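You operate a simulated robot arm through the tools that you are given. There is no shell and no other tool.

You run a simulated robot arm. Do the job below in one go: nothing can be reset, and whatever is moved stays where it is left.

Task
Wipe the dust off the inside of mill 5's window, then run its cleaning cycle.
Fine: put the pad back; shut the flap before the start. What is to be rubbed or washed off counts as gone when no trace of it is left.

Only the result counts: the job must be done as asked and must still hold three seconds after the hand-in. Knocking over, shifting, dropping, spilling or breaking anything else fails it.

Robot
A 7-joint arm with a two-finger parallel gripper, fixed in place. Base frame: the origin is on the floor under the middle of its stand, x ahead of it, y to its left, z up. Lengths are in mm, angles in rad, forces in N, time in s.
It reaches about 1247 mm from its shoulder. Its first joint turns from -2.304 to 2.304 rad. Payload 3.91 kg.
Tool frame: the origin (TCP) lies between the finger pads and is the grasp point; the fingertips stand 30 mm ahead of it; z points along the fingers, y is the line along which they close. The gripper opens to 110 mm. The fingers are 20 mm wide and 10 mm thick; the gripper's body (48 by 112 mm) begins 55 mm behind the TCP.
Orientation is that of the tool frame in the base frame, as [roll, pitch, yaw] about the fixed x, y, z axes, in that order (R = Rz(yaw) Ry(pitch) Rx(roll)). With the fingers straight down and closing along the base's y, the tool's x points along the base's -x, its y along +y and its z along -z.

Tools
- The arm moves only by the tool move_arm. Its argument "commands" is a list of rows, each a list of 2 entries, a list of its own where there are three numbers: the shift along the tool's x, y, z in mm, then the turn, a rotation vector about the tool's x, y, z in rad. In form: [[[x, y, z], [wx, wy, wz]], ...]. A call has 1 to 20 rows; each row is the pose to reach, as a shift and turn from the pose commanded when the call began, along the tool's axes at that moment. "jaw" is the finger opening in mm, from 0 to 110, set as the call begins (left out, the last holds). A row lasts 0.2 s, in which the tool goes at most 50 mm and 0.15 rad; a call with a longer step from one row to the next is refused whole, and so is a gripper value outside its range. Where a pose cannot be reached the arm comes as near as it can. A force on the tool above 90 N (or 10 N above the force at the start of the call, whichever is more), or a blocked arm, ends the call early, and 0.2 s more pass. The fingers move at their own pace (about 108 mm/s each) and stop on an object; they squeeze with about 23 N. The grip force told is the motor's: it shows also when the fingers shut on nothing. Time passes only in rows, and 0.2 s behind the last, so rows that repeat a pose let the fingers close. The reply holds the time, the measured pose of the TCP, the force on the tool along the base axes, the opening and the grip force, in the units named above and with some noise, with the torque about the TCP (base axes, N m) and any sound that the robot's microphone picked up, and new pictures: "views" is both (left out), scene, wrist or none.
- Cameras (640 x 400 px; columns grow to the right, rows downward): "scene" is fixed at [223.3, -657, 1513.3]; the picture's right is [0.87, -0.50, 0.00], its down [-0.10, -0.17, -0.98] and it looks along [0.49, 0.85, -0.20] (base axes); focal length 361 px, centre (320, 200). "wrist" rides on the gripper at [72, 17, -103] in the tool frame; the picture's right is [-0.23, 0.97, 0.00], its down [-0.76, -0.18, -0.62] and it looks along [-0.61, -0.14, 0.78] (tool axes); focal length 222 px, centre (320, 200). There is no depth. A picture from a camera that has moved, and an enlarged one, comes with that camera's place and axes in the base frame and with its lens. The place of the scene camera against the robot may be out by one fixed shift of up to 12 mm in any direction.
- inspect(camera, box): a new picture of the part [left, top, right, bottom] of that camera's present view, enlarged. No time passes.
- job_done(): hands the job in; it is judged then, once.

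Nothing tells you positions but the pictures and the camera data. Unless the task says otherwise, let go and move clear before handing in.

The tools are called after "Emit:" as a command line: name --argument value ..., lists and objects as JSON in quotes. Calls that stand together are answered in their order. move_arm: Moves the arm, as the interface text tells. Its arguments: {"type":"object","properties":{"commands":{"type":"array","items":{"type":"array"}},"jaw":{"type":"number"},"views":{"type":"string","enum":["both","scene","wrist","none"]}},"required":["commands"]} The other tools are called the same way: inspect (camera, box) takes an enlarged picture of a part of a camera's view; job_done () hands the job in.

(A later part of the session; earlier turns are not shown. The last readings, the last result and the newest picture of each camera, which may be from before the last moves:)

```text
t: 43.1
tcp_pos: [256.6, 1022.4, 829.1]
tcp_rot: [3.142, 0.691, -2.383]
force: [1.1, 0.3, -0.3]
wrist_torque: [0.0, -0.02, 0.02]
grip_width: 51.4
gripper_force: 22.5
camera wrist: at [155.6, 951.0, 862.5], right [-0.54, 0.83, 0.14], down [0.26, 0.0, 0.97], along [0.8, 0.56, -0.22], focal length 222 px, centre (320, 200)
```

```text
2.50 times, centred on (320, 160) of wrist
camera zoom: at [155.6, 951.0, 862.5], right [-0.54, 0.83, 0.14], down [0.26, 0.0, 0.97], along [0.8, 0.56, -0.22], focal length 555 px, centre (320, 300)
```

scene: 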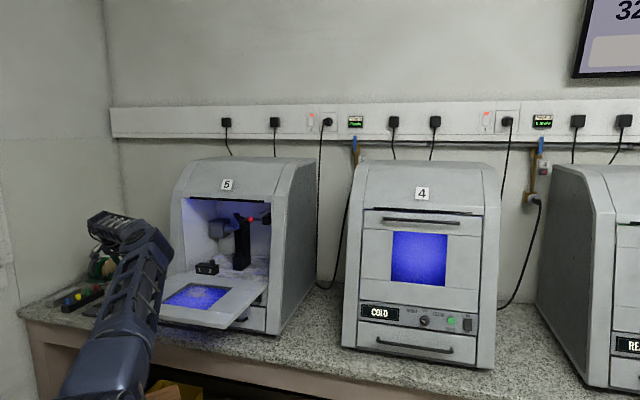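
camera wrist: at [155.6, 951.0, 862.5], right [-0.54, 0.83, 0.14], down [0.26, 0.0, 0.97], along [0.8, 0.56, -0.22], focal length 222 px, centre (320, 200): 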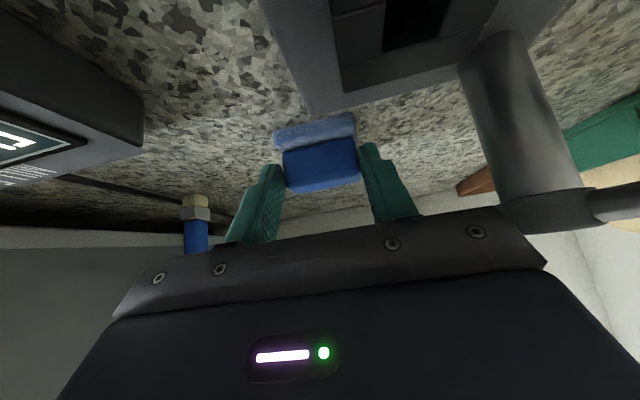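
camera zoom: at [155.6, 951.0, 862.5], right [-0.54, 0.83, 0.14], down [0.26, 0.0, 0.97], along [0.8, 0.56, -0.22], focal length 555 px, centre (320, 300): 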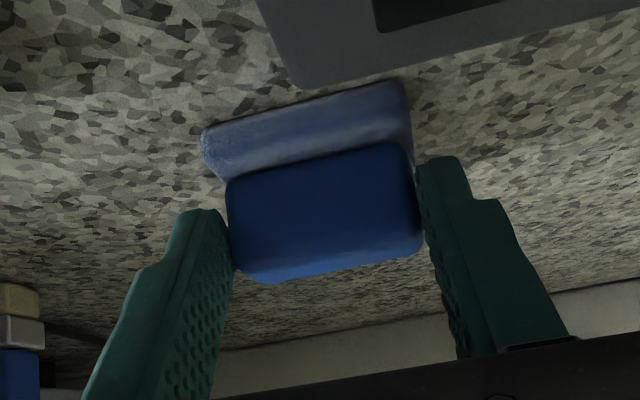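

The pad is gripped at 51 mm with its home pose noted: TCP ≈ (256.5, 1022.4, 829.1), pitch 0.691. I'll lift it straight up and carry it back towards the mill.

Emit:
move_arm --commands '[[[-8, 0, -9.7], [0, 0, 0]], [[-20, 0, -24], [0, 0, 0]], [[-31.9, 0, -38.6], [0, 0, 0]], [[-36.8, -15.3, -75], [0, 0, 0]], [[-41.7, -30.6, -112], [0, 0, 0]], [[-46.7, -46, -149], [0, 0, 0]], [[-51.6, -61.3, -186], [0, 0, 0]], [[-56.5, -76.6, -223], [0, 0, 0]], [[-61.4, -92, -260], [0, 0, 0]], [[-66.4, -107.3, -296.5], [0, 0, 0]], [[-66.4, -107.3, -296.5], [0, 0, 0]]]' --jaw 30

```text
t: 45.5
tcp_pos: [228.3, 851.2, 1102.4]
tcp_rot: [3.141, 0.691, -2.387]
force: [-0.1, 0.2, -1.2]
wrist_torque: [0.0, 0.02, -0.01]
grip_width: 51.3
gripper_force: 23.1
camera wrist: at [127.0, 779.5, 1137.5], right [-0.54, 0.83, 0.14], down [0.26, 0.0, 0.97], along [0.8, 0.56, -0.22], focal length 222 px, centre (320, 200)
```

scene: 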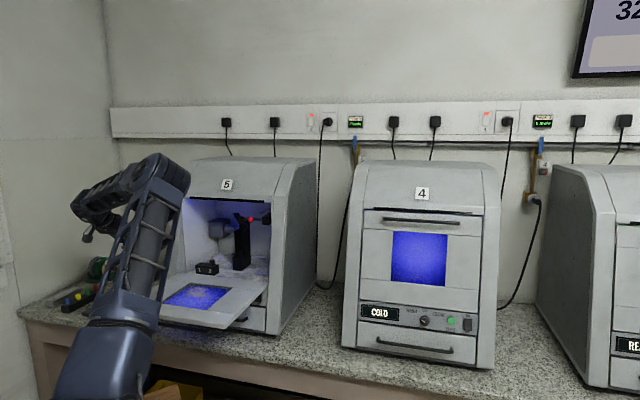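
wrist: 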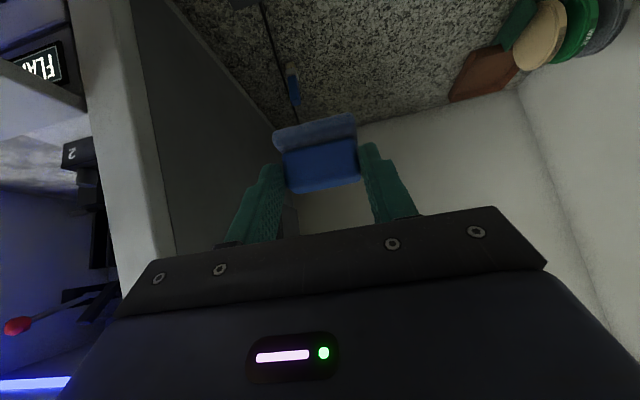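

The pad is held firmly. I'll swing it out around the mill's left front corner and in above the open window.

Emit:
move_arm --commands '[[[14, -22.4, -26.3], [0, 0, 0]], [[28, -44.8, -52.5], [0, 0, 0]], [[42, -67.2, -78.8], [0, 0, 0]], [[56, -89.6, -105], [0, 0, 0]], [[70, -112, -131.3], [0, 0, 0]], [[84, -134.4, -157.5], [0, 0, 0]], [[84, -134.4, -157.5], [0, 0, 0]]]' --jaw 30

```text
t: 47.1
tcp_pos: [201.2, 637.3, 1166.3]
tcp_rot: [-3.141, 0.691, -2.385]
force: [0.6, 0.3, -0.7]
wrist_torque: [-0.03, -0.02, -0.01]
grip_width: 51.0
gripper_force: 22.8
camera wrist: at [100.8, 566.9, 1200.7], right [-0.54, 0.83, 0.14], down [0.26, 0.0, 0.97], along [0.8, 0.56, -0.22], focal length 222 px, centre (320, 200)
```

scene: 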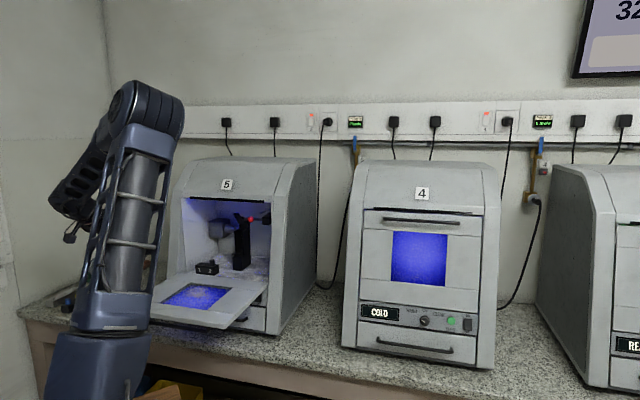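
wrist: 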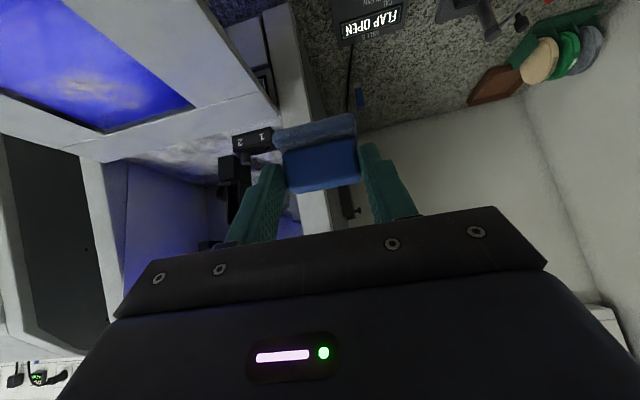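

From here I can see the open window well, so I'll enlarge it to pin down its corners and the dust.

Emit:
inspect --camera "wrist" --box '[0, 0, 240, 160]'

Emit:
inspect --camera "scene" --box '[140, 230, 280, 330]'

```text
2.50 times, centred on (120, 80) of wrist
camera zoom: at [100.8, 566.9, 1200.7], right [-0.54, 0.83, 0.14], down [0.26, 0.0, 0.97], along [0.8, 0.56, -0.22], focal length 555 px, centre (820, 500)
```

zoom: 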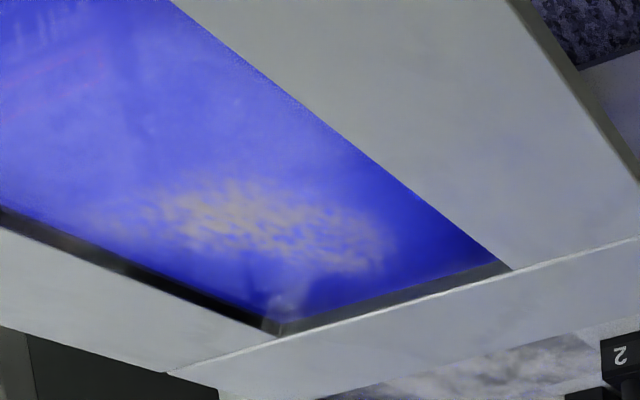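

```text
4.00 times, centred on (210, 280) of scene
camera zoom: at [223.3, -657.0, 1513.3], right [0.87, -0.5, 0.0], down [-0.1, -0.17, -0.98], along [0.49, 0.85, -0.2], focal length 1445 px, centre (760, -120)
```

zoom: 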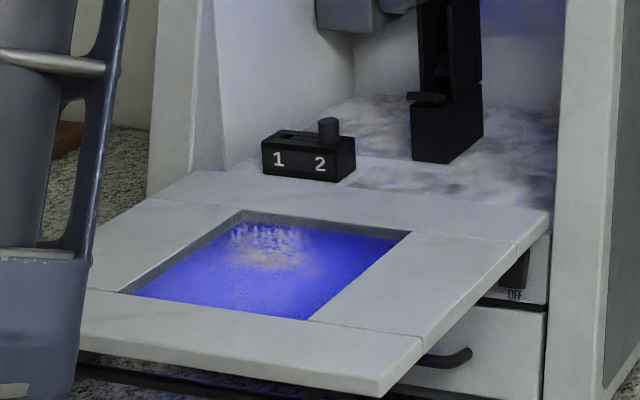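

The glass is recessed about 10–12 mm, spanning roughly d 548–711 and u −156 to +7, with a tan dust patch towards the hinge side. I'll bring the pad to about 60 mm above the window's centre.

Emit:
move_arm --commands '[[[4.7, -36.1, 8], [0, 0, 0]], [[9.4, -72.2, 18], [0, 0, 0]], [[14, -108.3, 30], [0, 0, 0]], [[18.7, -144.4, 43], [0, 0, 0]], [[23.4, -180.5, 57], [0, 0, 0]], [[28.1, -216.6, 72], [0, 0, 0]], [[32.8, -252.7, 87], [0, 0, 0]], [[32.8, -252.7, 87], [0, 0, 0]]]' --jaw 30

Emit:
inspect --camera "wrist" --box '[200, 60, 460, 220]'

Emit:
inspect --camera "scene" --box '[120, 200, 280, 330]'

```text
t: 48.9
tcp_pos: [395.0, 473.9, 1077.5]
tcp_rot: [3.141, 0.693, -2.385]
force: [0.3, -0.2, -0.4]
wrist_torque: [0.01, -0.02, -0.03]
grip_width: 51.3
gripper_force: 23.1
camera wrist: at [293.8, 402.2, 1111.4], right [-0.54, 0.83, 0.14], down [0.26, 0.0, 0.97], along [0.8, 0.56, -0.22], focal length 222 px, centre (320, 200)
```

scene: 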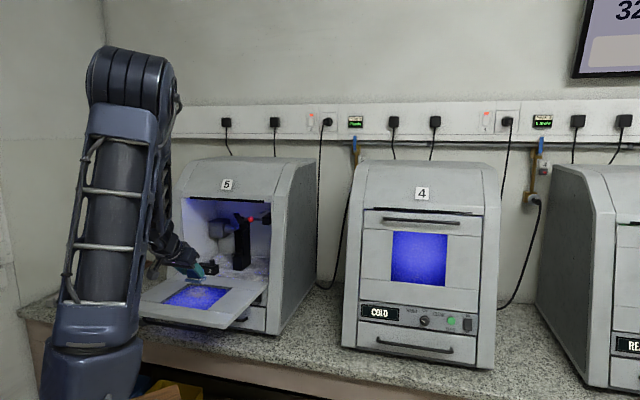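
wrist: 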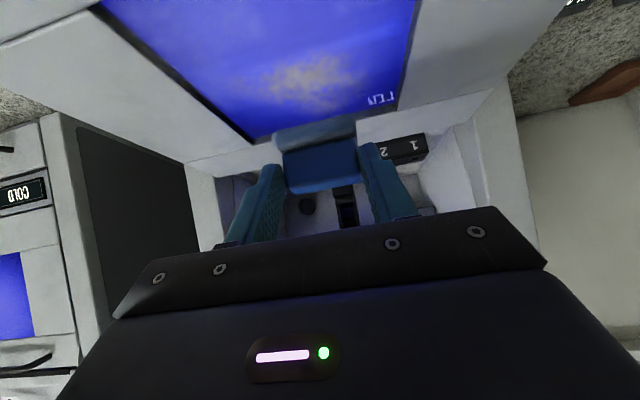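

```text
2.46 times, centred on (330, 140) of wrist
camera zoom: at [293.8, 402.2, 1111.4], right [-0.54, 0.83, 0.14], down [0.26, 0.0, 0.97], along [0.8, 0.56, -0.22], focal length 547 px, centre (295, 348)
```

zoom: 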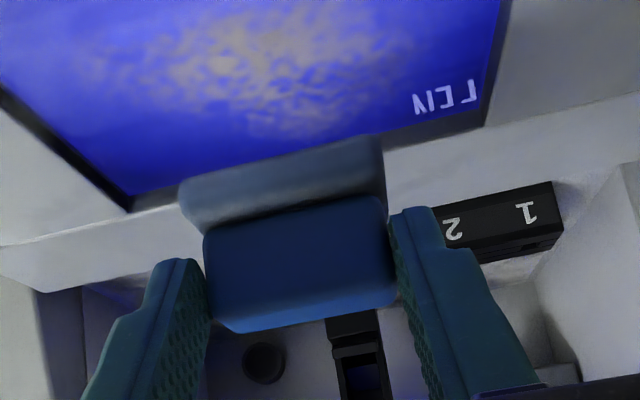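

```text
3.08 times, centred on (200, 265) of scene
camera zoom: at [223.3, -657.0, 1513.3], right [0.87, -0.5, 0.0], down [-0.1, -0.17, -0.98], along [0.49, 0.85, -0.2], focal length 1112 px, centre (689, 0)
```

zoom: 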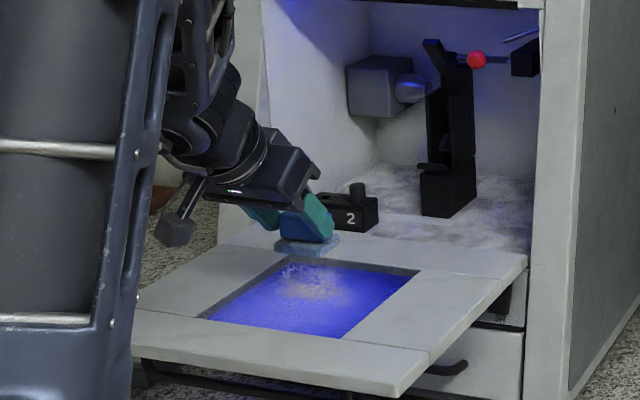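

The pad hovers over the window with the dust patch visible just in front of it. I'll lower it most of the way.

Emit:
move_arm --commands '[[[12.8, 0, 15.4], [0, 0, 0]], [[25.5, 0, 30.8], [0, 0, 0]], [[30.7, 0, 36.9], [0, 0, 0]], [[30.7, 0, 36.9], [0, 0, 0]]]' --jaw 30

Emit:
inspect --camera "wrist" --box '[200, 60, 460, 220]'

Emit:
inspect --camera "scene" --box '[140, 220, 260, 320]'

```text
t: 49.9
tcp_pos: [395.6, 475.9, 1030.4]
tcp_rot: [3.14, 0.691, -2.385]
force: [-0.5, 0.3, -0.9]
wrist_torque: [0.01, 0.0, 0.01]
grip_width: 51.3
gripper_force: 22.9
camera wrist: at [295.3, 403.9, 1065.1], right [-0.54, 0.83, 0.14], down [0.26, 0.0, 0.97], along [0.8, 0.56, -0.22], focal length 222 px, centre (320, 200)
```

scene: 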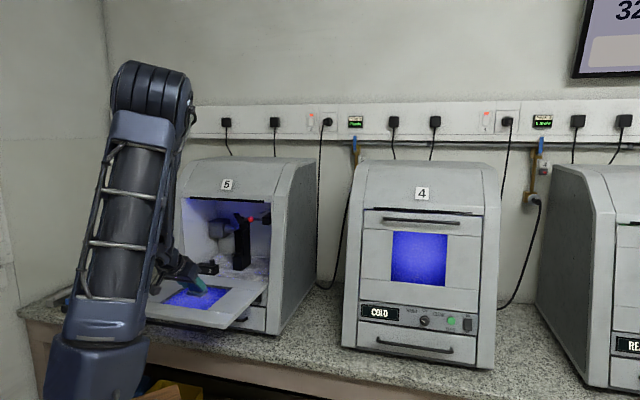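
wrist: 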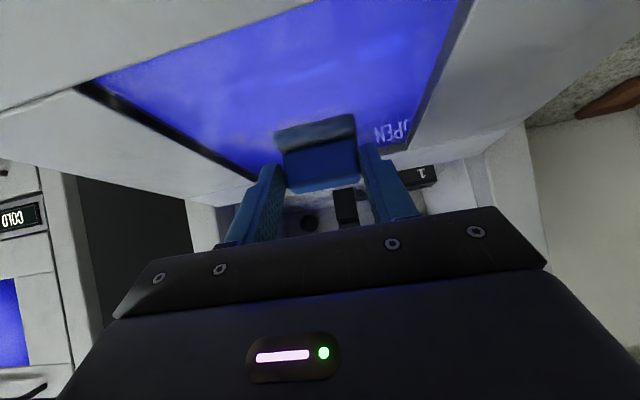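

```text
2.46 times, centred on (330, 140) of wrist
camera zoom: at [295.3, 403.9, 1065.1], right [-0.54, 0.83, 0.14], down [0.26, 0.0, 0.97], along [0.8, 0.56, -0.22], focal length 547 px, centre (295, 348)
```

zoom: 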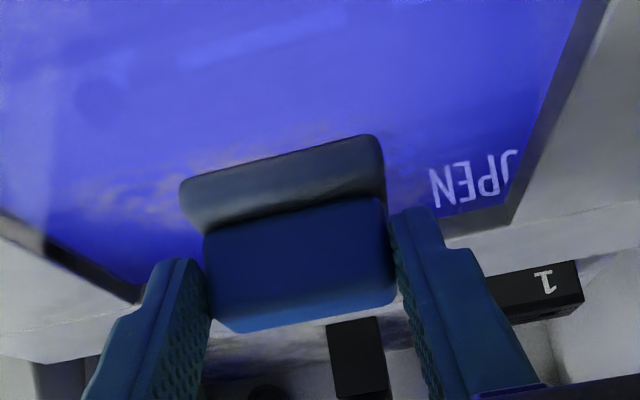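

```text
4.00 times, centred on (200, 270) of scene
camera zoom: at [223.3, -657.0, 1513.3], right [0.87, -0.5, 0.0], down [-0.1, -0.17, -0.98], along [0.49, 0.85, -0.2], focal length 1445 px, centre (800, -80)
```

zoom: 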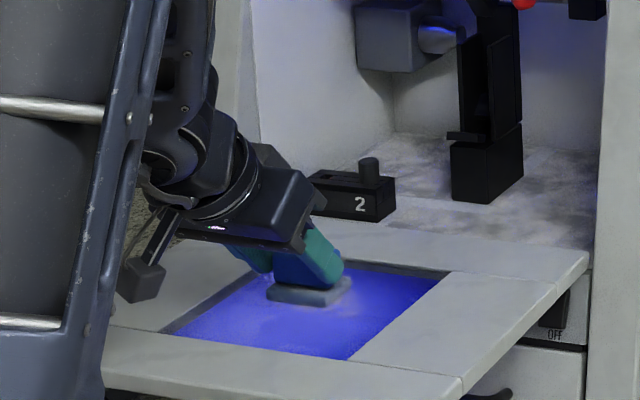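

The pad is now level with the rim and well inside the window opening. I'll lower it in 2 mm steps until it touches the glass.

Emit:
move_arm --commands '[[[1.28, 0, 1.54], [0, 0, 0]], [[2.55, 0, 3.08], [0, 0, 0]], [[3.83, 0, 4.62], [0, 0, 0]], [[5.1, 0, 6.15], [0, 0, 0]]]' --jaw 30 --views "none"

Emit:
move_arm --commands '[[[0.64, 0, 0.77], [0, 0, 0]], [[1.28, 0, 1.54], [0, 0, 0]]]' --jaw 30 --views "none"

```text
t: 50.9
tcp_pos: [396.2, 476.5, 1024.3]
tcp_rot: [-3.14, 0.692, -2.386]
force: [-0.7, 0.6, 21.5]
wrist_torque: [0.28, -0.2, 0.08]
grip_width: 51.2
gripper_force: 22.6
```

```text
t: 51.5
tcp_pos: [395.9, 475.6, 1024.1]
tcp_rot: [-3.142, 0.695, -2.387]
force: [-9.2, -3.4, 48.5]
wrist_torque: [0.37, -0.33, 0.14]
grip_width: 50.9
gripper_force: 22.8
```

Contact with the glass is made (about 20–48 N). I'll ease off to a lighter press and make the first side-to-side stroke.

Emit:
move_arm --commands '[[[-1.0, 0, -1.2], [0, 0, 0]], [[-1.0, 25, -1.2], [0, 0, 0]], [[-1.0, 48, -1.2], [0, 0, 0]], [[-1.0, 25, -1.2], [0, 0, 0]], [[-1.0, 0, -1.2], [0, 0, 0]], [[-1.0, -25, -1.2], [0, 0, 0]], [[-1.0, -48, -1.2], [0, 0, 0]], [[-1.0, -48, -1.2], [0, 0, 0]]]' --jaw 30

Emit:
inspect --camera "wrist" --box '[120, 0, 480, 220]'

Emit:
inspect --camera "scene" --box '[140, 220, 260, 320]'

```text
t: 53.3
tcp_pos: [427.9, 439.9, 1023.6]
tcp_rot: [-3.139, 0.693, -2.385]
force: [-4.5, 3.6, 40.7]
wrist_torque: [0.61, -0.3, 0.16]
grip_width: 51.4
gripper_force: 22.9
camera wrist: at [327.9, 368.3, 1057.3], right [-0.54, 0.83, 0.14], down [0.26, 0.0, 0.97], along [0.8, 0.56, -0.21], focal length 222 px, centre (320, 200)
```

scene: 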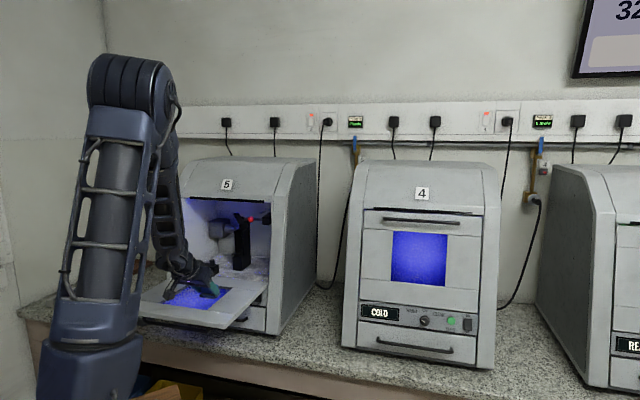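
wrist: 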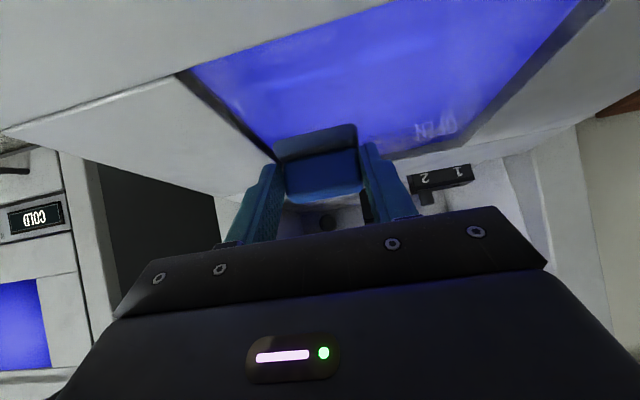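

```text
1.78 times, centred on (300, 110) of wrist
camera zoom: at [327.9, 368.3, 1057.3], right [-0.54, 0.83, 0.14], down [0.26, 0.0, 0.97], along [0.8, 0.56, -0.21], focal length 395 px, centre (356, 360)
```

zoom: 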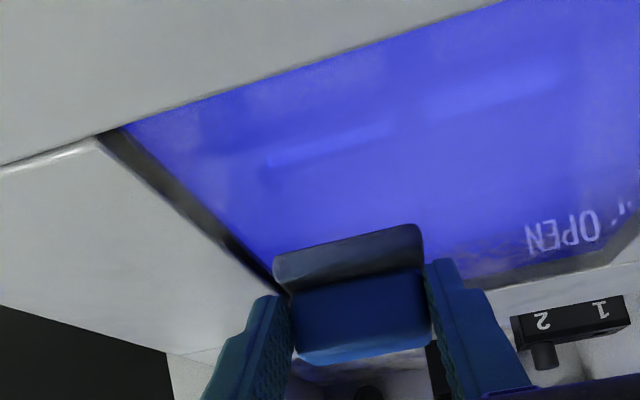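

```text
4.00 times, centred on (200, 270) of scene
camera zoom: at [223.3, -657.0, 1513.3], right [0.87, -0.5, 0.0], down [-0.1, -0.17, -0.98], along [0.49, 0.85, -0.2], focal length 1445 px, centre (800, -80)
```

zoom: 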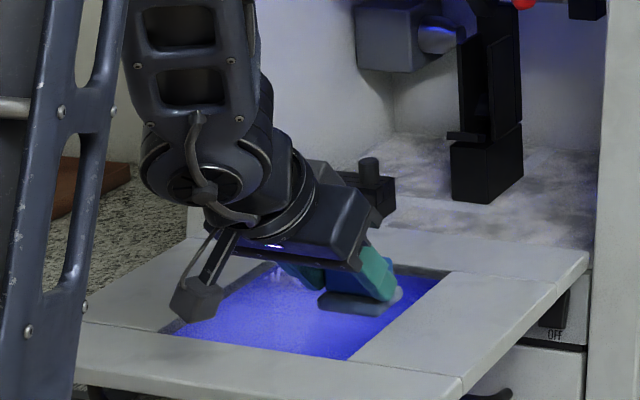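

Force is steady near 40 N and the stroke worked. I'll step 18 mm towards the hinge side and stroke back the other way.

Emit:
move_arm --commands '[[[-14.3, 0, 11], [0, 0, 0]], [[-14.3, 25, 11], [0, 0, 0]], [[-14.3, 50, 11], [0, 0, 0]], [[-14.3, 75, 11], [0, 0, 0]], [[-14.3, 97, 11], [0, 0, 0]], [[-14.3, 97, 11], [0, 0, 0]]]' --jaw 30 --views "wrist"

Emit:
inspect --camera "wrist" --box '[120, 0, 480, 220]'

```text
t: 54.7
tcp_pos: [376.4, 523.1, 1023.1]
tcp_rot: [3.139, 0.69, -2.387]
force: [2.0, -0.4, 15.9]
wrist_torque: [0.13, -0.21, -0.09]
grip_width: 51.0
gripper_force: 23.7
camera wrist: at [276.5, 451.1, 1057.5], right [-0.54, 0.83, 0.14], down [0.26, 0.0, 0.97], along [0.8, 0.56, -0.22], focal length 222 px, centre (320, 200)
```

wrist: 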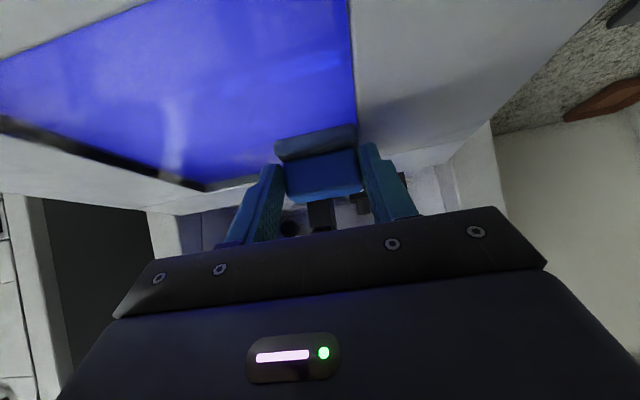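

```text
1.78 times, centred on (300, 110) of wrist
camera zoom: at [276.5, 451.1, 1057.5], right [-0.54, 0.83, 0.14], down [0.26, 0.0, 0.97], along [0.8, 0.56, -0.22], focal length 395 px, centre (356, 360)
```

zoom: 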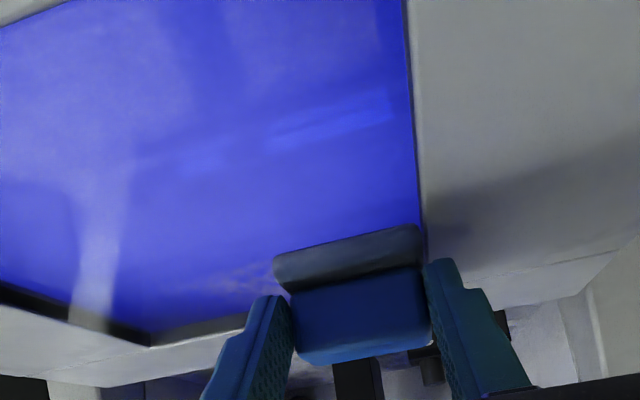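

Force is about 16 N and the pad is at the left wall. I'll do the next two passes closer to the hinge side.

Emit:
move_arm --commands '[[[-13.5, 0, 11.9], [0, 0, 0]], [[-13.5, -25, 11.9], [0, 0, 0]], [[-13.5, -50, 11.9], [0, 0, 0]], [[-13.5, -75, 11.9], [0, 0, 0]], [[-13.5, -97, 11.9], [0, 0, 0]], [[-13.5, -97, 11.9], [0, 0, 0]]]' --jaw 30 --views "none"

Emit:
move_arm --commands '[[[-6, 0, 5], [0, 0, 0]], [[-12, 0, 10], [0, 0, 0]], [[-12, 25, 10], [0, 0, 0]], [[-12, 50, 10], [0, 0, 0]], [[-12, 75, 10], [0, 0, 0]], [[-12, 97, 10], [0, 0, 0]], [[-12, 97, 10], [0, 0, 0]]]' --jaw 30

Emit:
inspect --camera "wrist" --box '[120, 0, 480, 220]'

```text
t: 56.1
tcp_pos: [457.2, 465.4, 1023.4]
tcp_rot: [-3.14, 0.694, -2.387]
force: [-3.4, 2.6, 26.6]
wrist_torque: [0.29, -0.13, 0.11]
grip_width: 51.1
gripper_force: 22.6
```

```text
t: 57.7
tcp_pos: [398.8, 547.2, 1023.3]
tcp_rot: [-3.142, 0.693, -2.387]
force: [12.1, -7.8, 41.1]
wrist_torque: [0.13, -0.83, -0.18]
grip_width: 51.0
gripper_force: 23.0
camera wrist: at [298.4, 475.4, 1056.7], right [-0.54, 0.83, 0.15], down [0.26, 0.0, 0.97], along [0.8, 0.56, -0.21], focal length 222 px, centre (320, 200)
```

scene: 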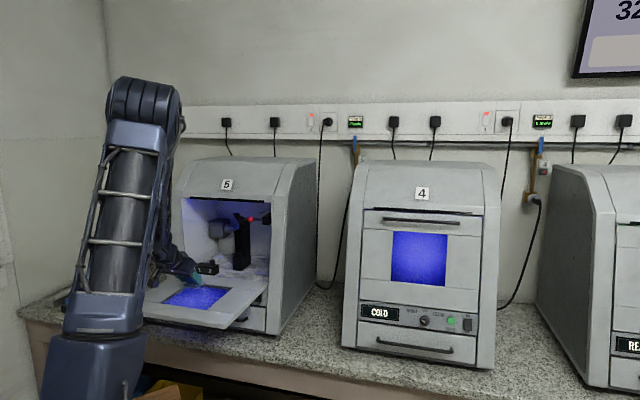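
wrist: 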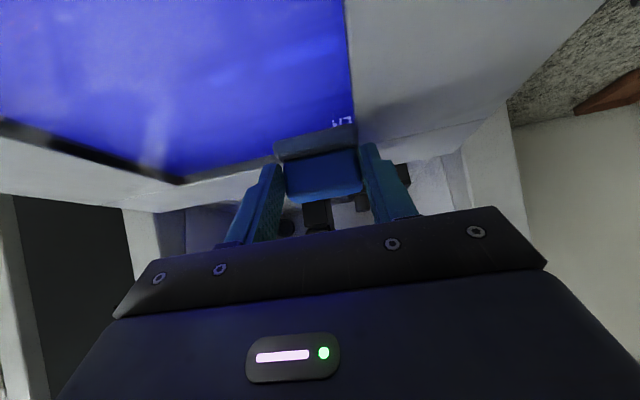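

```text
1.78 times, centred on (300, 110) of wrist
camera zoom: at [298.4, 475.4, 1056.7], right [-0.54, 0.83, 0.15], down [0.26, 0.0, 0.97], along [0.8, 0.56, -0.21], focal length 395 px, centre (356, 360)
```

zoom: 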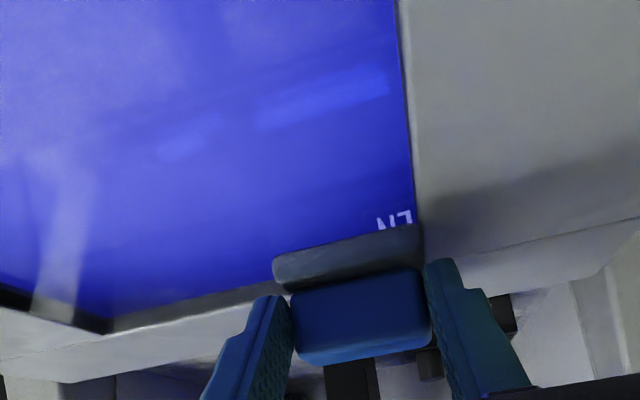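

The tan patch is no longer visible. For thoroughness I'll nudge against the inner edge and stroke along it once more.

Emit:
move_arm --commands '[[[-4.3, -2, 2.8], [0, 0, 0]], [[-4.3, -25, 2.8], [0, 0, 0]], [[-4.3, -50, 2.8], [0, 0, 0]], [[-4.3, -75, 2.8], [0, 0, 0]], [[-4.3, -100, 2.8], [0, 0, 0]], [[-4.3, -100, 2.8], [0, 0, 0]]]' --jaw 30

Emit:
inspect --camera "wrist" --box '[120, 0, 480, 220]'

Emit:
inspect --camera "scene" --box '[140, 220, 260, 320]'

```text
t: 59.1
tcp_pos: [472.5, 476.7, 1023.3]
tcp_rot: [-3.141, 0.693, -2.386]
force: [-19.6, -4.2, 35.5]
wrist_torque: [0.19, 0.22, 0.79]
grip_width: 50.9
gripper_force: 23.6
camera wrist: at [371.2, 405.2, 1056.8], right [-0.54, 0.83, 0.14], down [0.26, 0.0, 0.97], along [0.8, 0.56, -0.21], focal length 222 px, centre (320, 200)
```

scene: 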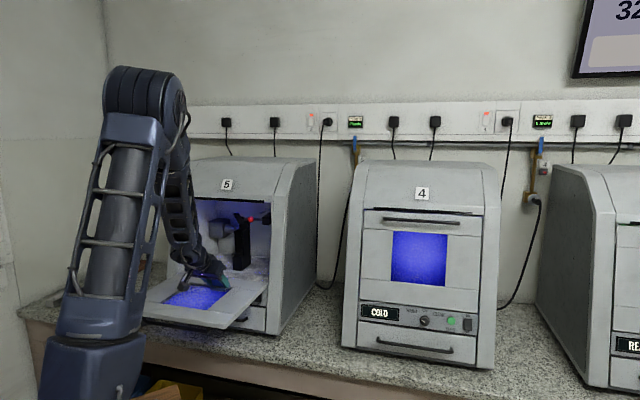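
wrist: 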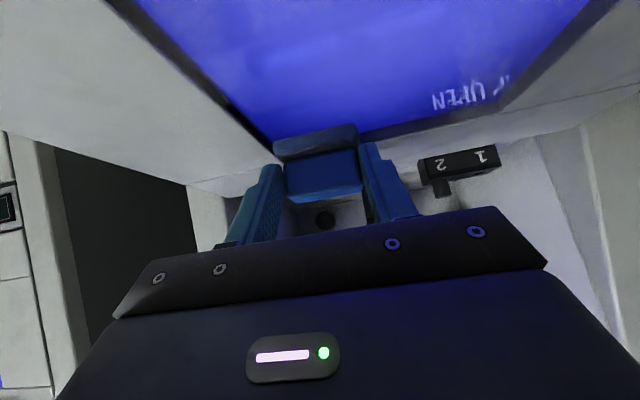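

```text
1.78 times, centred on (300, 110) of wrist
camera zoom: at [371.2, 405.2, 1056.8], right [-0.54, 0.83, 0.14], down [0.26, 0.0, 0.97], along [0.8, 0.56, -0.21], focal length 395 px, centre (356, 360)
```

zoom: 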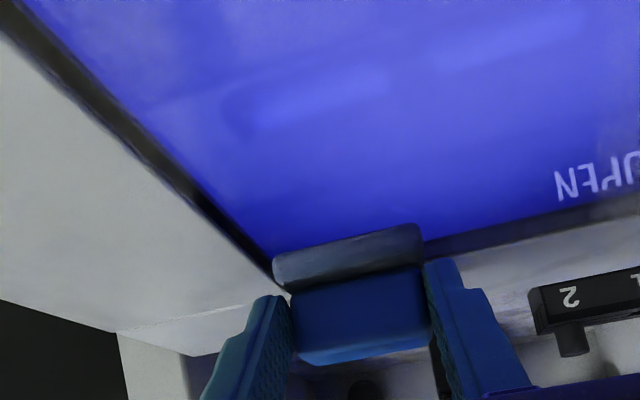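

```text
4.00 times, centred on (200, 270) of scene
camera zoom: at [223.3, -657.0, 1513.3], right [0.87, -0.5, 0.0], down [-0.1, -0.17, -0.98], along [0.49, 0.85, -0.2], focal length 1445 px, centre (800, -80)
```

zoom: 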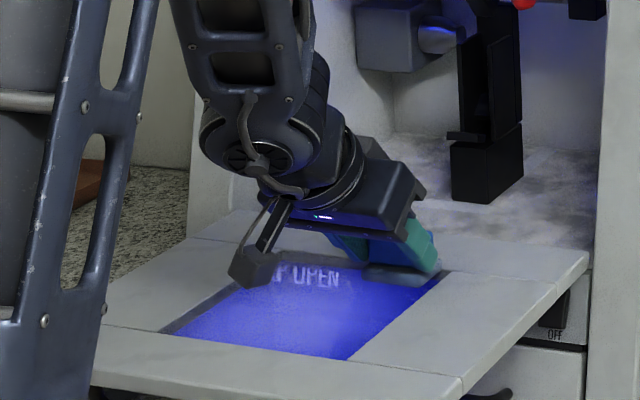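

The inner part is clear and the pad has touched both side walls and the inner wall. Now I'll wipe the outer half of the glass.

Emit:
move_arm --commands '[[[20, 1.5, -16.6], [0, 0, 0]], [[40, 1.5, -33.2], [0, 0, 0]], [[60, 1.5, -49.8], [0, 0, 0]], [[60, 25, -49.8], [0, 0, 0]], [[60, 50, -49.8], [0, 0, 0]], [[60, 75, -49.8], [0, 0, 0]], [[60, 99, -49.8], [0, 0, 0]], [[60, 99, -49.8], [0, 0, 0]]]' --jaw 30 --views "none"

Emit:
move_arm --commands '[[[14.6, 0, -12.1], [0, 0, 0]], [[14.6, -25, -12.1], [0, 0, 0]], [[14.6, -50, -12.1], [0, 0, 0]], [[14.6, -75, -12.1], [0, 0, 0]], [[14.6, -98, -12.1], [0, 0, 0]], [[14.6, -98, -12.1], [0, 0, 0]]]' --jaw 30

```text
t: 60.9
tcp_pos: [351.4, 497.0, 1022.8]
tcp_rot: [3.141, 0.691, -2.389]
force: [10.8, -4.2, 38.2]
wrist_torque: [0.23, -0.81, -0.18]
grip_width: 51.0
gripper_force: 23.3
```

```text
t: 62.3
tcp_pos: [403.0, 413.2, 1023.3]
tcp_rot: [-3.14, 0.695, -2.388]
force: [-6.5, 5.3, 56.4]
wrist_torque: [0.8, -0.33, 0.25]
grip_width: 51.3
gripper_force: 22.7
camera wrist: at [302.7, 340.8, 1057.3], right [-0.54, 0.83, 0.14], down [0.26, 0.0, 0.97], along [0.8, 0.56, -0.21], focal length 222 px, centre (320, 200)
```

scene: 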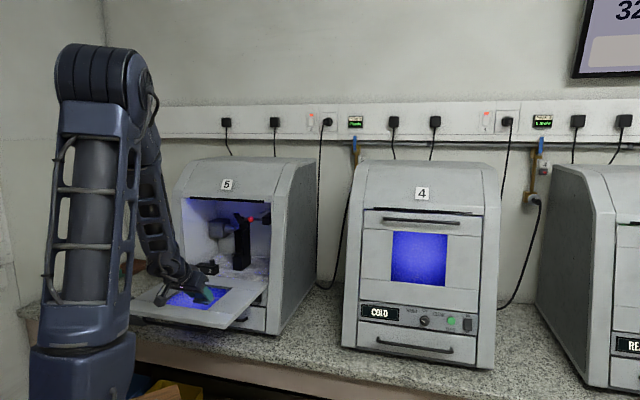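
wrist: 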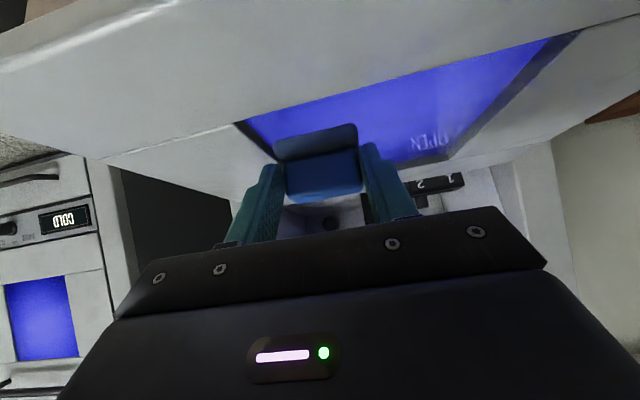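

The press has grown to 56 N, so I'll lift slightly and do the last two passes at the outer edge.

Emit:
move_arm --commands '[[[-0.8, 0, -1.0], [0, 0, 0]], [[13.6, 0, -13.2], [0, 0, 0]], [[13.6, 25, -13.2], [0, 0, 0]], [[13.6, 50, -13.2], [0, 0, 0]], [[13.6, 75, -13.2], [0, 0, 0]], [[13.6, 98, -13.2], [0, 0, 0]], [[13.6, 98, -13.2], [0, 0, 0]]]' --jaw 30 --views "none"

Emit:
move_arm --commands '[[[4.6, 0, -3.9], [0, 0, 0]], [[9.2, 0, -7.7], [0, 0, 0]], [[9.2, -25, -7.7], [0, 0, 0]], [[9.2, -50, -7.7], [0, 0, 0]], [[9.2, -75, -7.7], [0, 0, 0]], [[9.2, -98, -7.7], [0, 0, 0]], [[9.2, -98, -7.7], [0, 0, 0]]]' --jaw 30

Emit:
inspect --camera "wrist" --box '[120, 0, 600, 220]'

```text
t: 63.9
tcp_pos: [321.6, 468.4, 1024.5]
tcp_rot: [-3.139, 0.688, -2.387]
force: [11.9, -16.6, 8.4]
wrist_torque: [-0.5, -0.44, -0.03]
grip_width: 51.0
gripper_force: 23.4
```

```text
t: 65.5
tcp_pos: [380.5, 387.9, 1028.1]
tcp_rot: [-3.14, 0.692, -2.387]
force: [0.4, -0.1, -0.4]
wrist_torque: [0.01, 0.0, -0.02]
grip_width: 51.1
gripper_force: 23.1
camera wrist: at [279.6, 317.2, 1061.4], right [-0.54, 0.83, 0.14], down [0.26, 0.0, 0.97], along [0.8, 0.56, -0.22], focal length 222 px, centre (320, 200)
```

scene: 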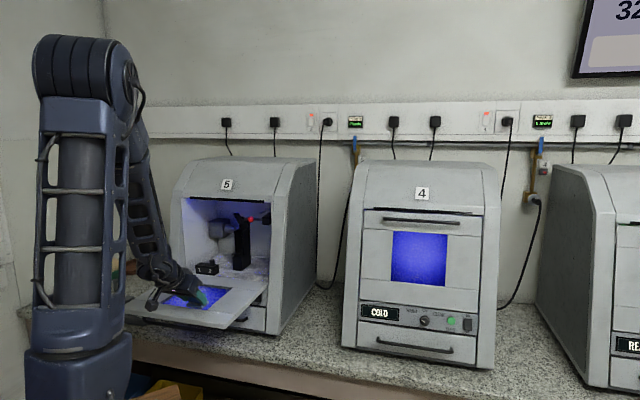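
wrist: 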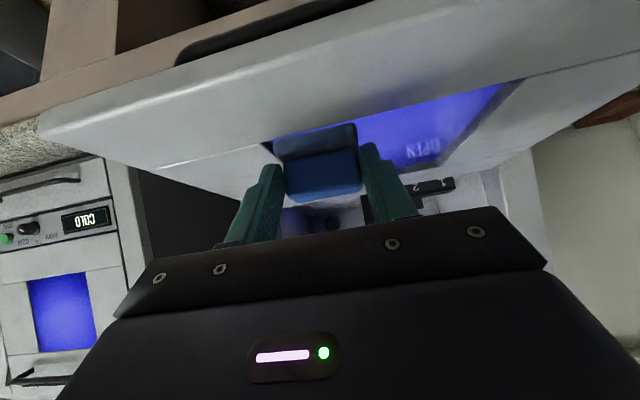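

```text
1.33 times, centred on (360, 110) of wrist
camera zoom: at [279.6, 317.2, 1061.4], right [-0.54, 0.83, 0.14], down [0.26, 0.0, 0.97], along [0.8, 0.56, -0.22], focal length 296 px, centre (267, 320)
```

zoom: 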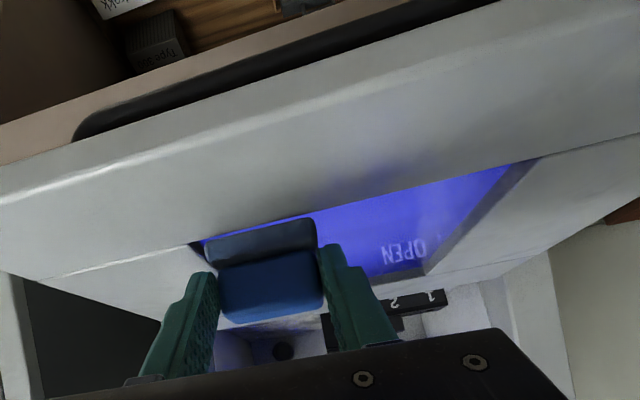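

The last pass was hovering (0 N). I'll lower by a few millimetres until it touches and repeat the outermost stroke.

Emit:
move_arm --commands '[[[0.0, 0, 2.5], [0, 0, 0]], [[0.6, 0, 3.4], [0, 0, 0]], [[0.6, 0, 3.4], [0, 0, 0]]]' --jaw 30 --views "none"

```text
t: 66.3
tcp_pos: [381.1, 392.3, 1023.8]
tcp_rot: [3.141, 0.695, -2.389]
force: [3.0, -7.4, 39.4]
wrist_torque: [-0.1, -0.33, -0.1]
grip_width: 51.0
gripper_force: 22.8
```

Good contact again (39 N). Stroking along the outer edge now.

Emit:
move_arm --commands '[[[-0.3, 25, -0.4], [0, 0, 0]], [[-0.3, 50, -0.4], [0, 0, 0]], [[-0.3, 75, -0.4], [0, 0, 0]], [[-0.3, 99, -0.4], [0, 0, 0]], [[-0.3, 99, -0.4], [0, 0, 0]]]' --jaw 30

```text
t: 67.5
tcp_pos: [311.1, 463.5, 1025.4]
tcp_rot: [3.14, 0.691, -2.388]
force: [8.3, -7.8, 42.4]
wrist_torque: [0.11, -0.65, -0.16]
grip_width: 51.2
gripper_force: 23.2
camera wrist: at [210.6, 390.7, 1058.5], right [-0.54, 0.83, 0.15], down [0.26, 0.0, 0.97], along [0.8, 0.56, -0.22], focal length 222 px, centre (320, 200)
```

scene: 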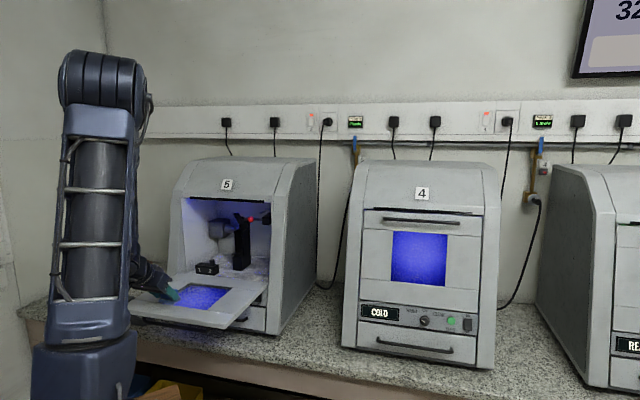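
wrist: 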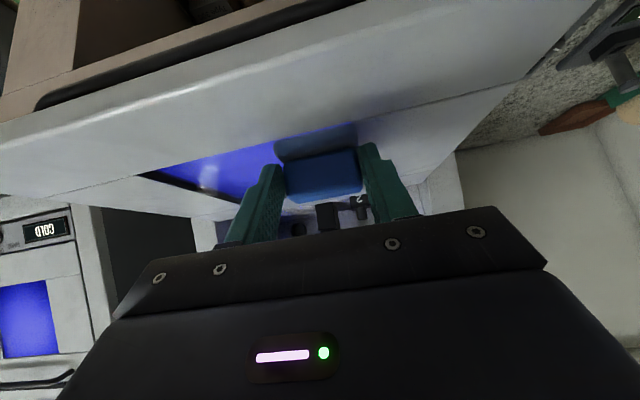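

The whole window has been covered. I'll lift the pad clear and inspect the glass for any remaining trace.

Emit:
move_arm --commands '[[[-20, -5, -25], [0, 0, 0]], [[-45, -20, -53], [0, 0, 0]], [[-70, -40, -90], [0, 0, 0]], [[-75, -50, -125], [0, 0, 0]], [[-75, -60, -155], [0, 0, 0]], [[-75, -60, -155], [0, 0, 0]]]' --jaw 30

Emit:
inspect --camera "wrist" --box '[140, 0, 560, 240]'

Emit:
inspect --camera "scene" --box '[140, 230, 270, 330]'

```text
t: 68.9
tcp_pos: [322.6, 391.5, 1191.1]
tcp_rot: [3.141, 0.691, -2.388]
force: [0.8, 0.0, -1.0]
wrist_torque: [-0.01, 0.04, -0.03]
grip_width: 50.8
gripper_force: 22.7
camera wrist: at [222.1, 318.5, 1225.0], right [-0.54, 0.83, 0.14], down [0.26, 0.0, 0.97], along [0.8, 0.56, -0.22], focal length 222 px, centre (320, 200)
```

scene: 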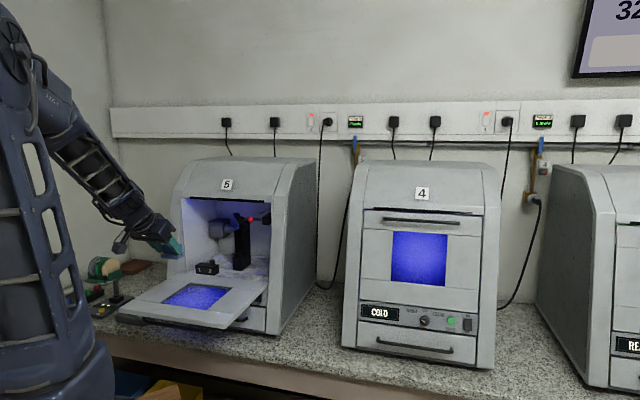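
wrist: 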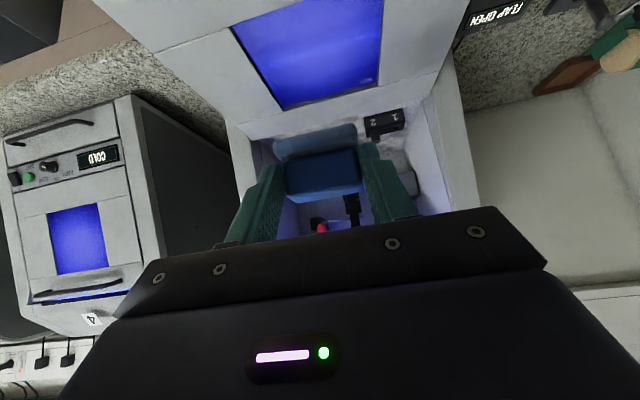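

```text
1.52 times, centred on (350, 120) of wrist
camera zoom: at [222.1, 318.5, 1225.0], right [-0.54, 0.83, 0.14], down [0.26, 0.0, 0.97], along [0.8, 0.56, -0.22], focal length 338 px, centre (274, 322)
```

zoom: 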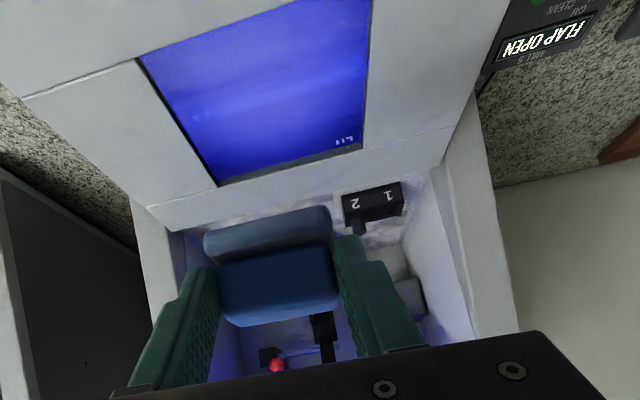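

```text
4.00 times, centred on (205, 280) of scene
camera zoom: at [223.3, -657.0, 1513.3], right [0.87, -0.5, 0.0], down [-0.1, -0.17, -0.98], along [0.49, 0.85, -0.2], focal length 1445 px, centre (780, -120)
```

zoom: 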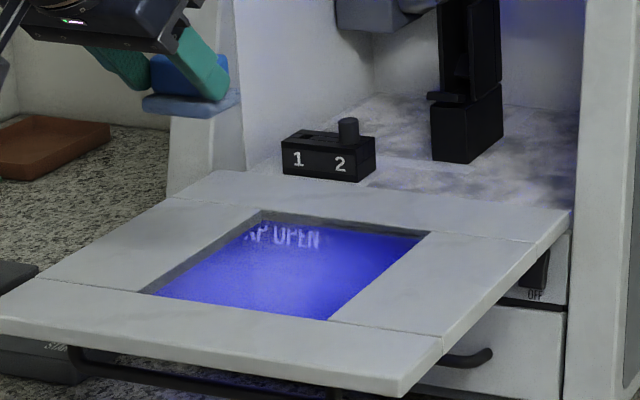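

The patch looks gone. I'll check at higher magnification, corners included.

Emit:
inspect --camera "wrist" --box '[220, 0, 400, 120]'

Emit:
inspect --camera "scene" --box '[165, 275, 245, 315]'

```text
3.33 times, centred on (310, 60) of wrist
camera zoom: at [222.1, 318.5, 1225.0], right [-0.54, 0.83, 0.14], down [0.26, 0.0, 0.97], along [0.8, 0.56, -0.22], focal length 740 px, centre (353, 667)
```

zoom: 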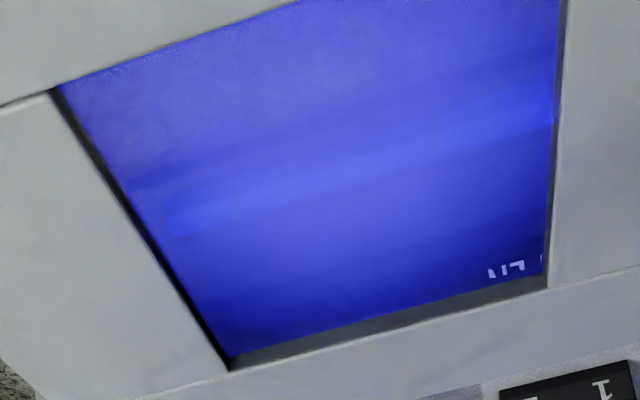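

```text
8.00 times, centred on (205, 295) of scene
camera zoom: at [223.3, -657.0, 1513.3], right [0.87, -0.5, 0.0], down [-0.1, -0.17, -0.98], along [0.49, 0.85, -0.2], focal length 2890 px, centre (1240, -560)
```

zoom: 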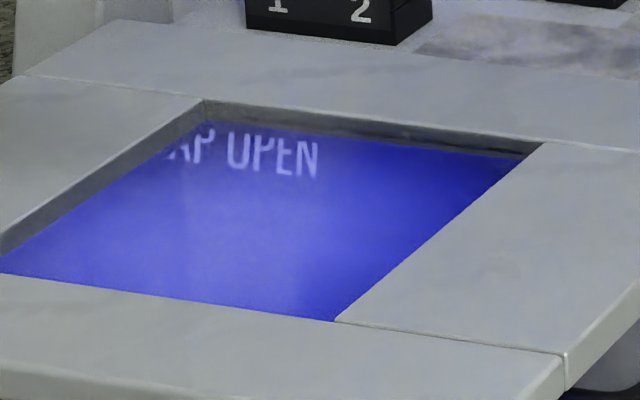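

The glass is clean, with no trace left. Next I'll carry the pad back home along the reverse path.

Emit:
move_arm --commands '[[[-6.5, 37.5, 10], [0, 0, 0]], [[-13, 75, 20], [0, 0, 0]], [[-19.6, 112.4, 30.1], [0, 0, 0]], [[-26.2, 150, 40.2], [0, 0, 0]], [[-32.7, 187.4, 50.2], [0, 0, 0]], [[-39.3, 224.8, 60.3], [0, 0, 0]], [[-45.8, 262.3, 70.3], [0, 0, 0]], [[-60.4, 285.1, 96.2], [0, 0, 0]], [[-75.1, 307.9, 122], [0, 0, 0]], [[-89.8, 330.8, 147.9], [0, 0, 0]], [[-104.4, 353.6, 173.7], [0, 0, 0]], [[-119, 376.4, 199.6], [0, 0, 0]], [[-133.7, 399.2, 225.4], [0, 0, 0]], [[-133.7, 399.2, 225.4], [0, 0, 0]]]' --jaw 30

```text
t: 71.9
tcp_pos: [230.9, 850.8, 1098.5]
tcp_rot: [3.141, 0.69, -2.387]
force: [-0.2, -1.1, -0.6]
wrist_torque: [0.01, 0.01, -0.04]
grip_width: 51.1
gripper_force: 23.4
camera wrist: at [129.8, 779.2, 1133.1], right [-0.54, 0.83, 0.14], down [0.26, 0.0, 0.97], along [0.8, 0.56, -0.22], focal length 222 px, centre (320, 200)
```

scene: 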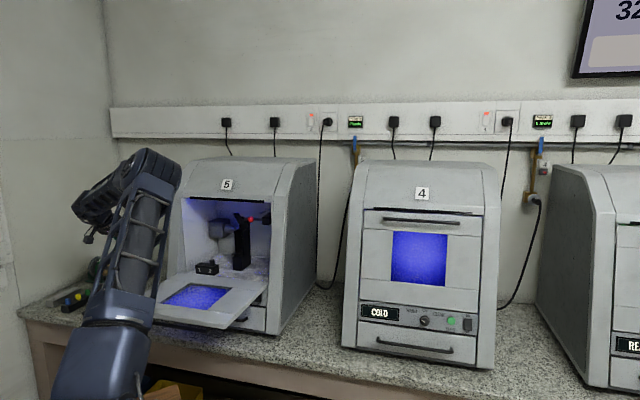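
wrist: 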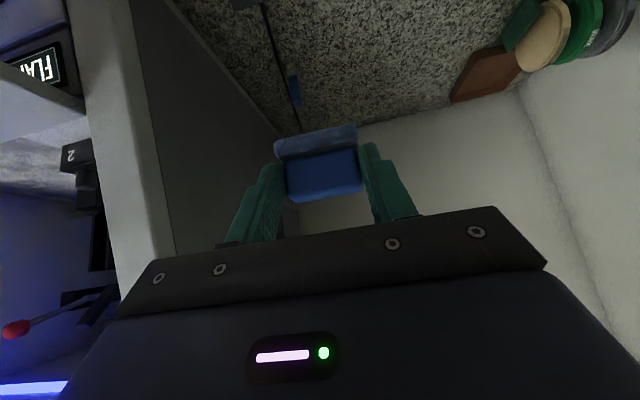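

The pad seems to have shifted slightly in the fingers during wiping. I'll zoom in to compare with the first grip.

Emit:
inspect --camera "wrist" --box '[220, 80, 420, 240]'

```text
2.50 times, centred on (320, 160) of wrist
camera zoom: at [129.8, 779.2, 1133.1], right [-0.54, 0.83, 0.14], down [0.26, 0.0, 0.97], along [0.8, 0.56, -0.22], focal length 555 px, centre (320, 300)
```

zoom: 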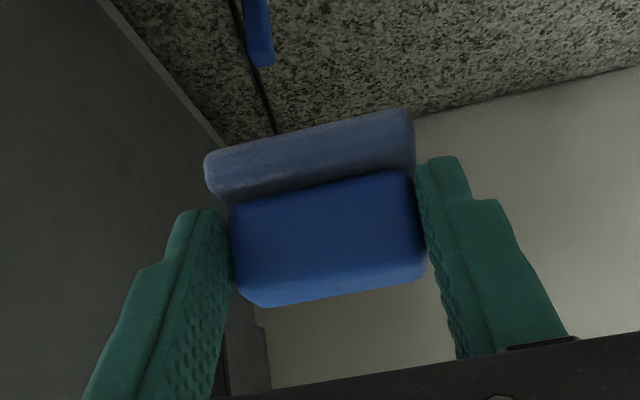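

The pad has slid up about 6 mm in the grip but is still square, so its bench contact will come about 6 mm lower. I'll go back to 50 mm above its home spot.

Emit:
move_arm --commands '[[[5.2, 15.2, 37], [0, 0, 0]], [[10.5, 30.3, 74], [0, 0, 0]], [[15.7, 45.5, 110.9], [0, 0, 0]], [[21, 60.7, 147.8], [0, 0, 0]], [[26.2, 75.9, 184.8], [0, 0, 0]], [[31.5, 91, 221.7], [0, 0, 0]], [[36.7, 106.2, 258.7], [0, 0, 0]], [[36.7, 106.2, 258.7], [0, 0, 0]]]' --jaw 30

Emit:
inspect --camera "wrist" --box '[200, 60, 440, 220]'

```text
t: 73.7
tcp_pos: [256.4, 1023.3, 880.9]
tcp_rot: [-3.141, 0.692, -2.386]
force: [0.4, -0.4, -0.1]
wrist_torque: [-0.02, 0.0, -0.03]
grip_width: 50.9
gripper_force: 23.2
camera wrist: at [156.5, 951.0, 914.4], right [-0.54, 0.83, 0.14], down [0.26, 0.0, 0.97], along [0.8, 0.56, -0.22], focal length 222 px, centre (320, 200)
```

scene: 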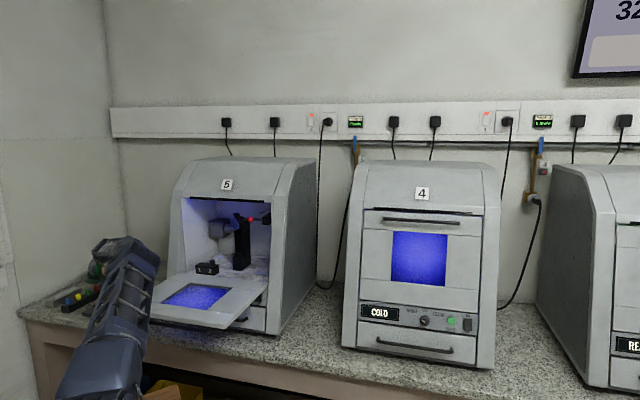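
wrist: 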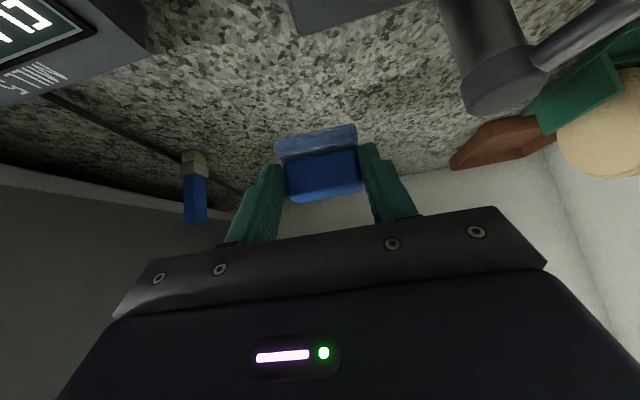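

```text
2.50 times, centred on (320, 140) of wrist
camera zoom: at [156.5, 951.0, 914.4], right [-0.54, 0.83, 0.14], down [0.26, 0.0, 0.97], along [0.8, 0.56, -0.22], focal length 555 px, centre (320, 350)
```

zoom: 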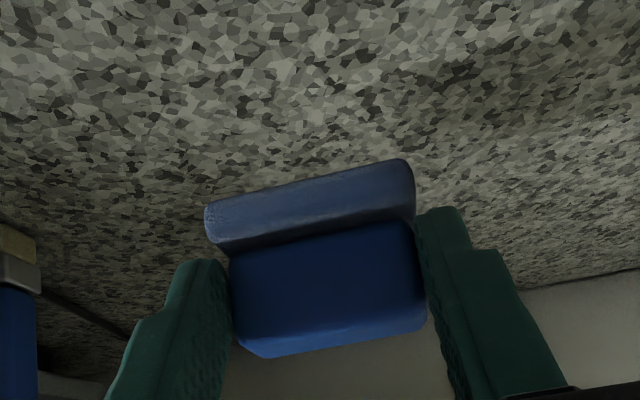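

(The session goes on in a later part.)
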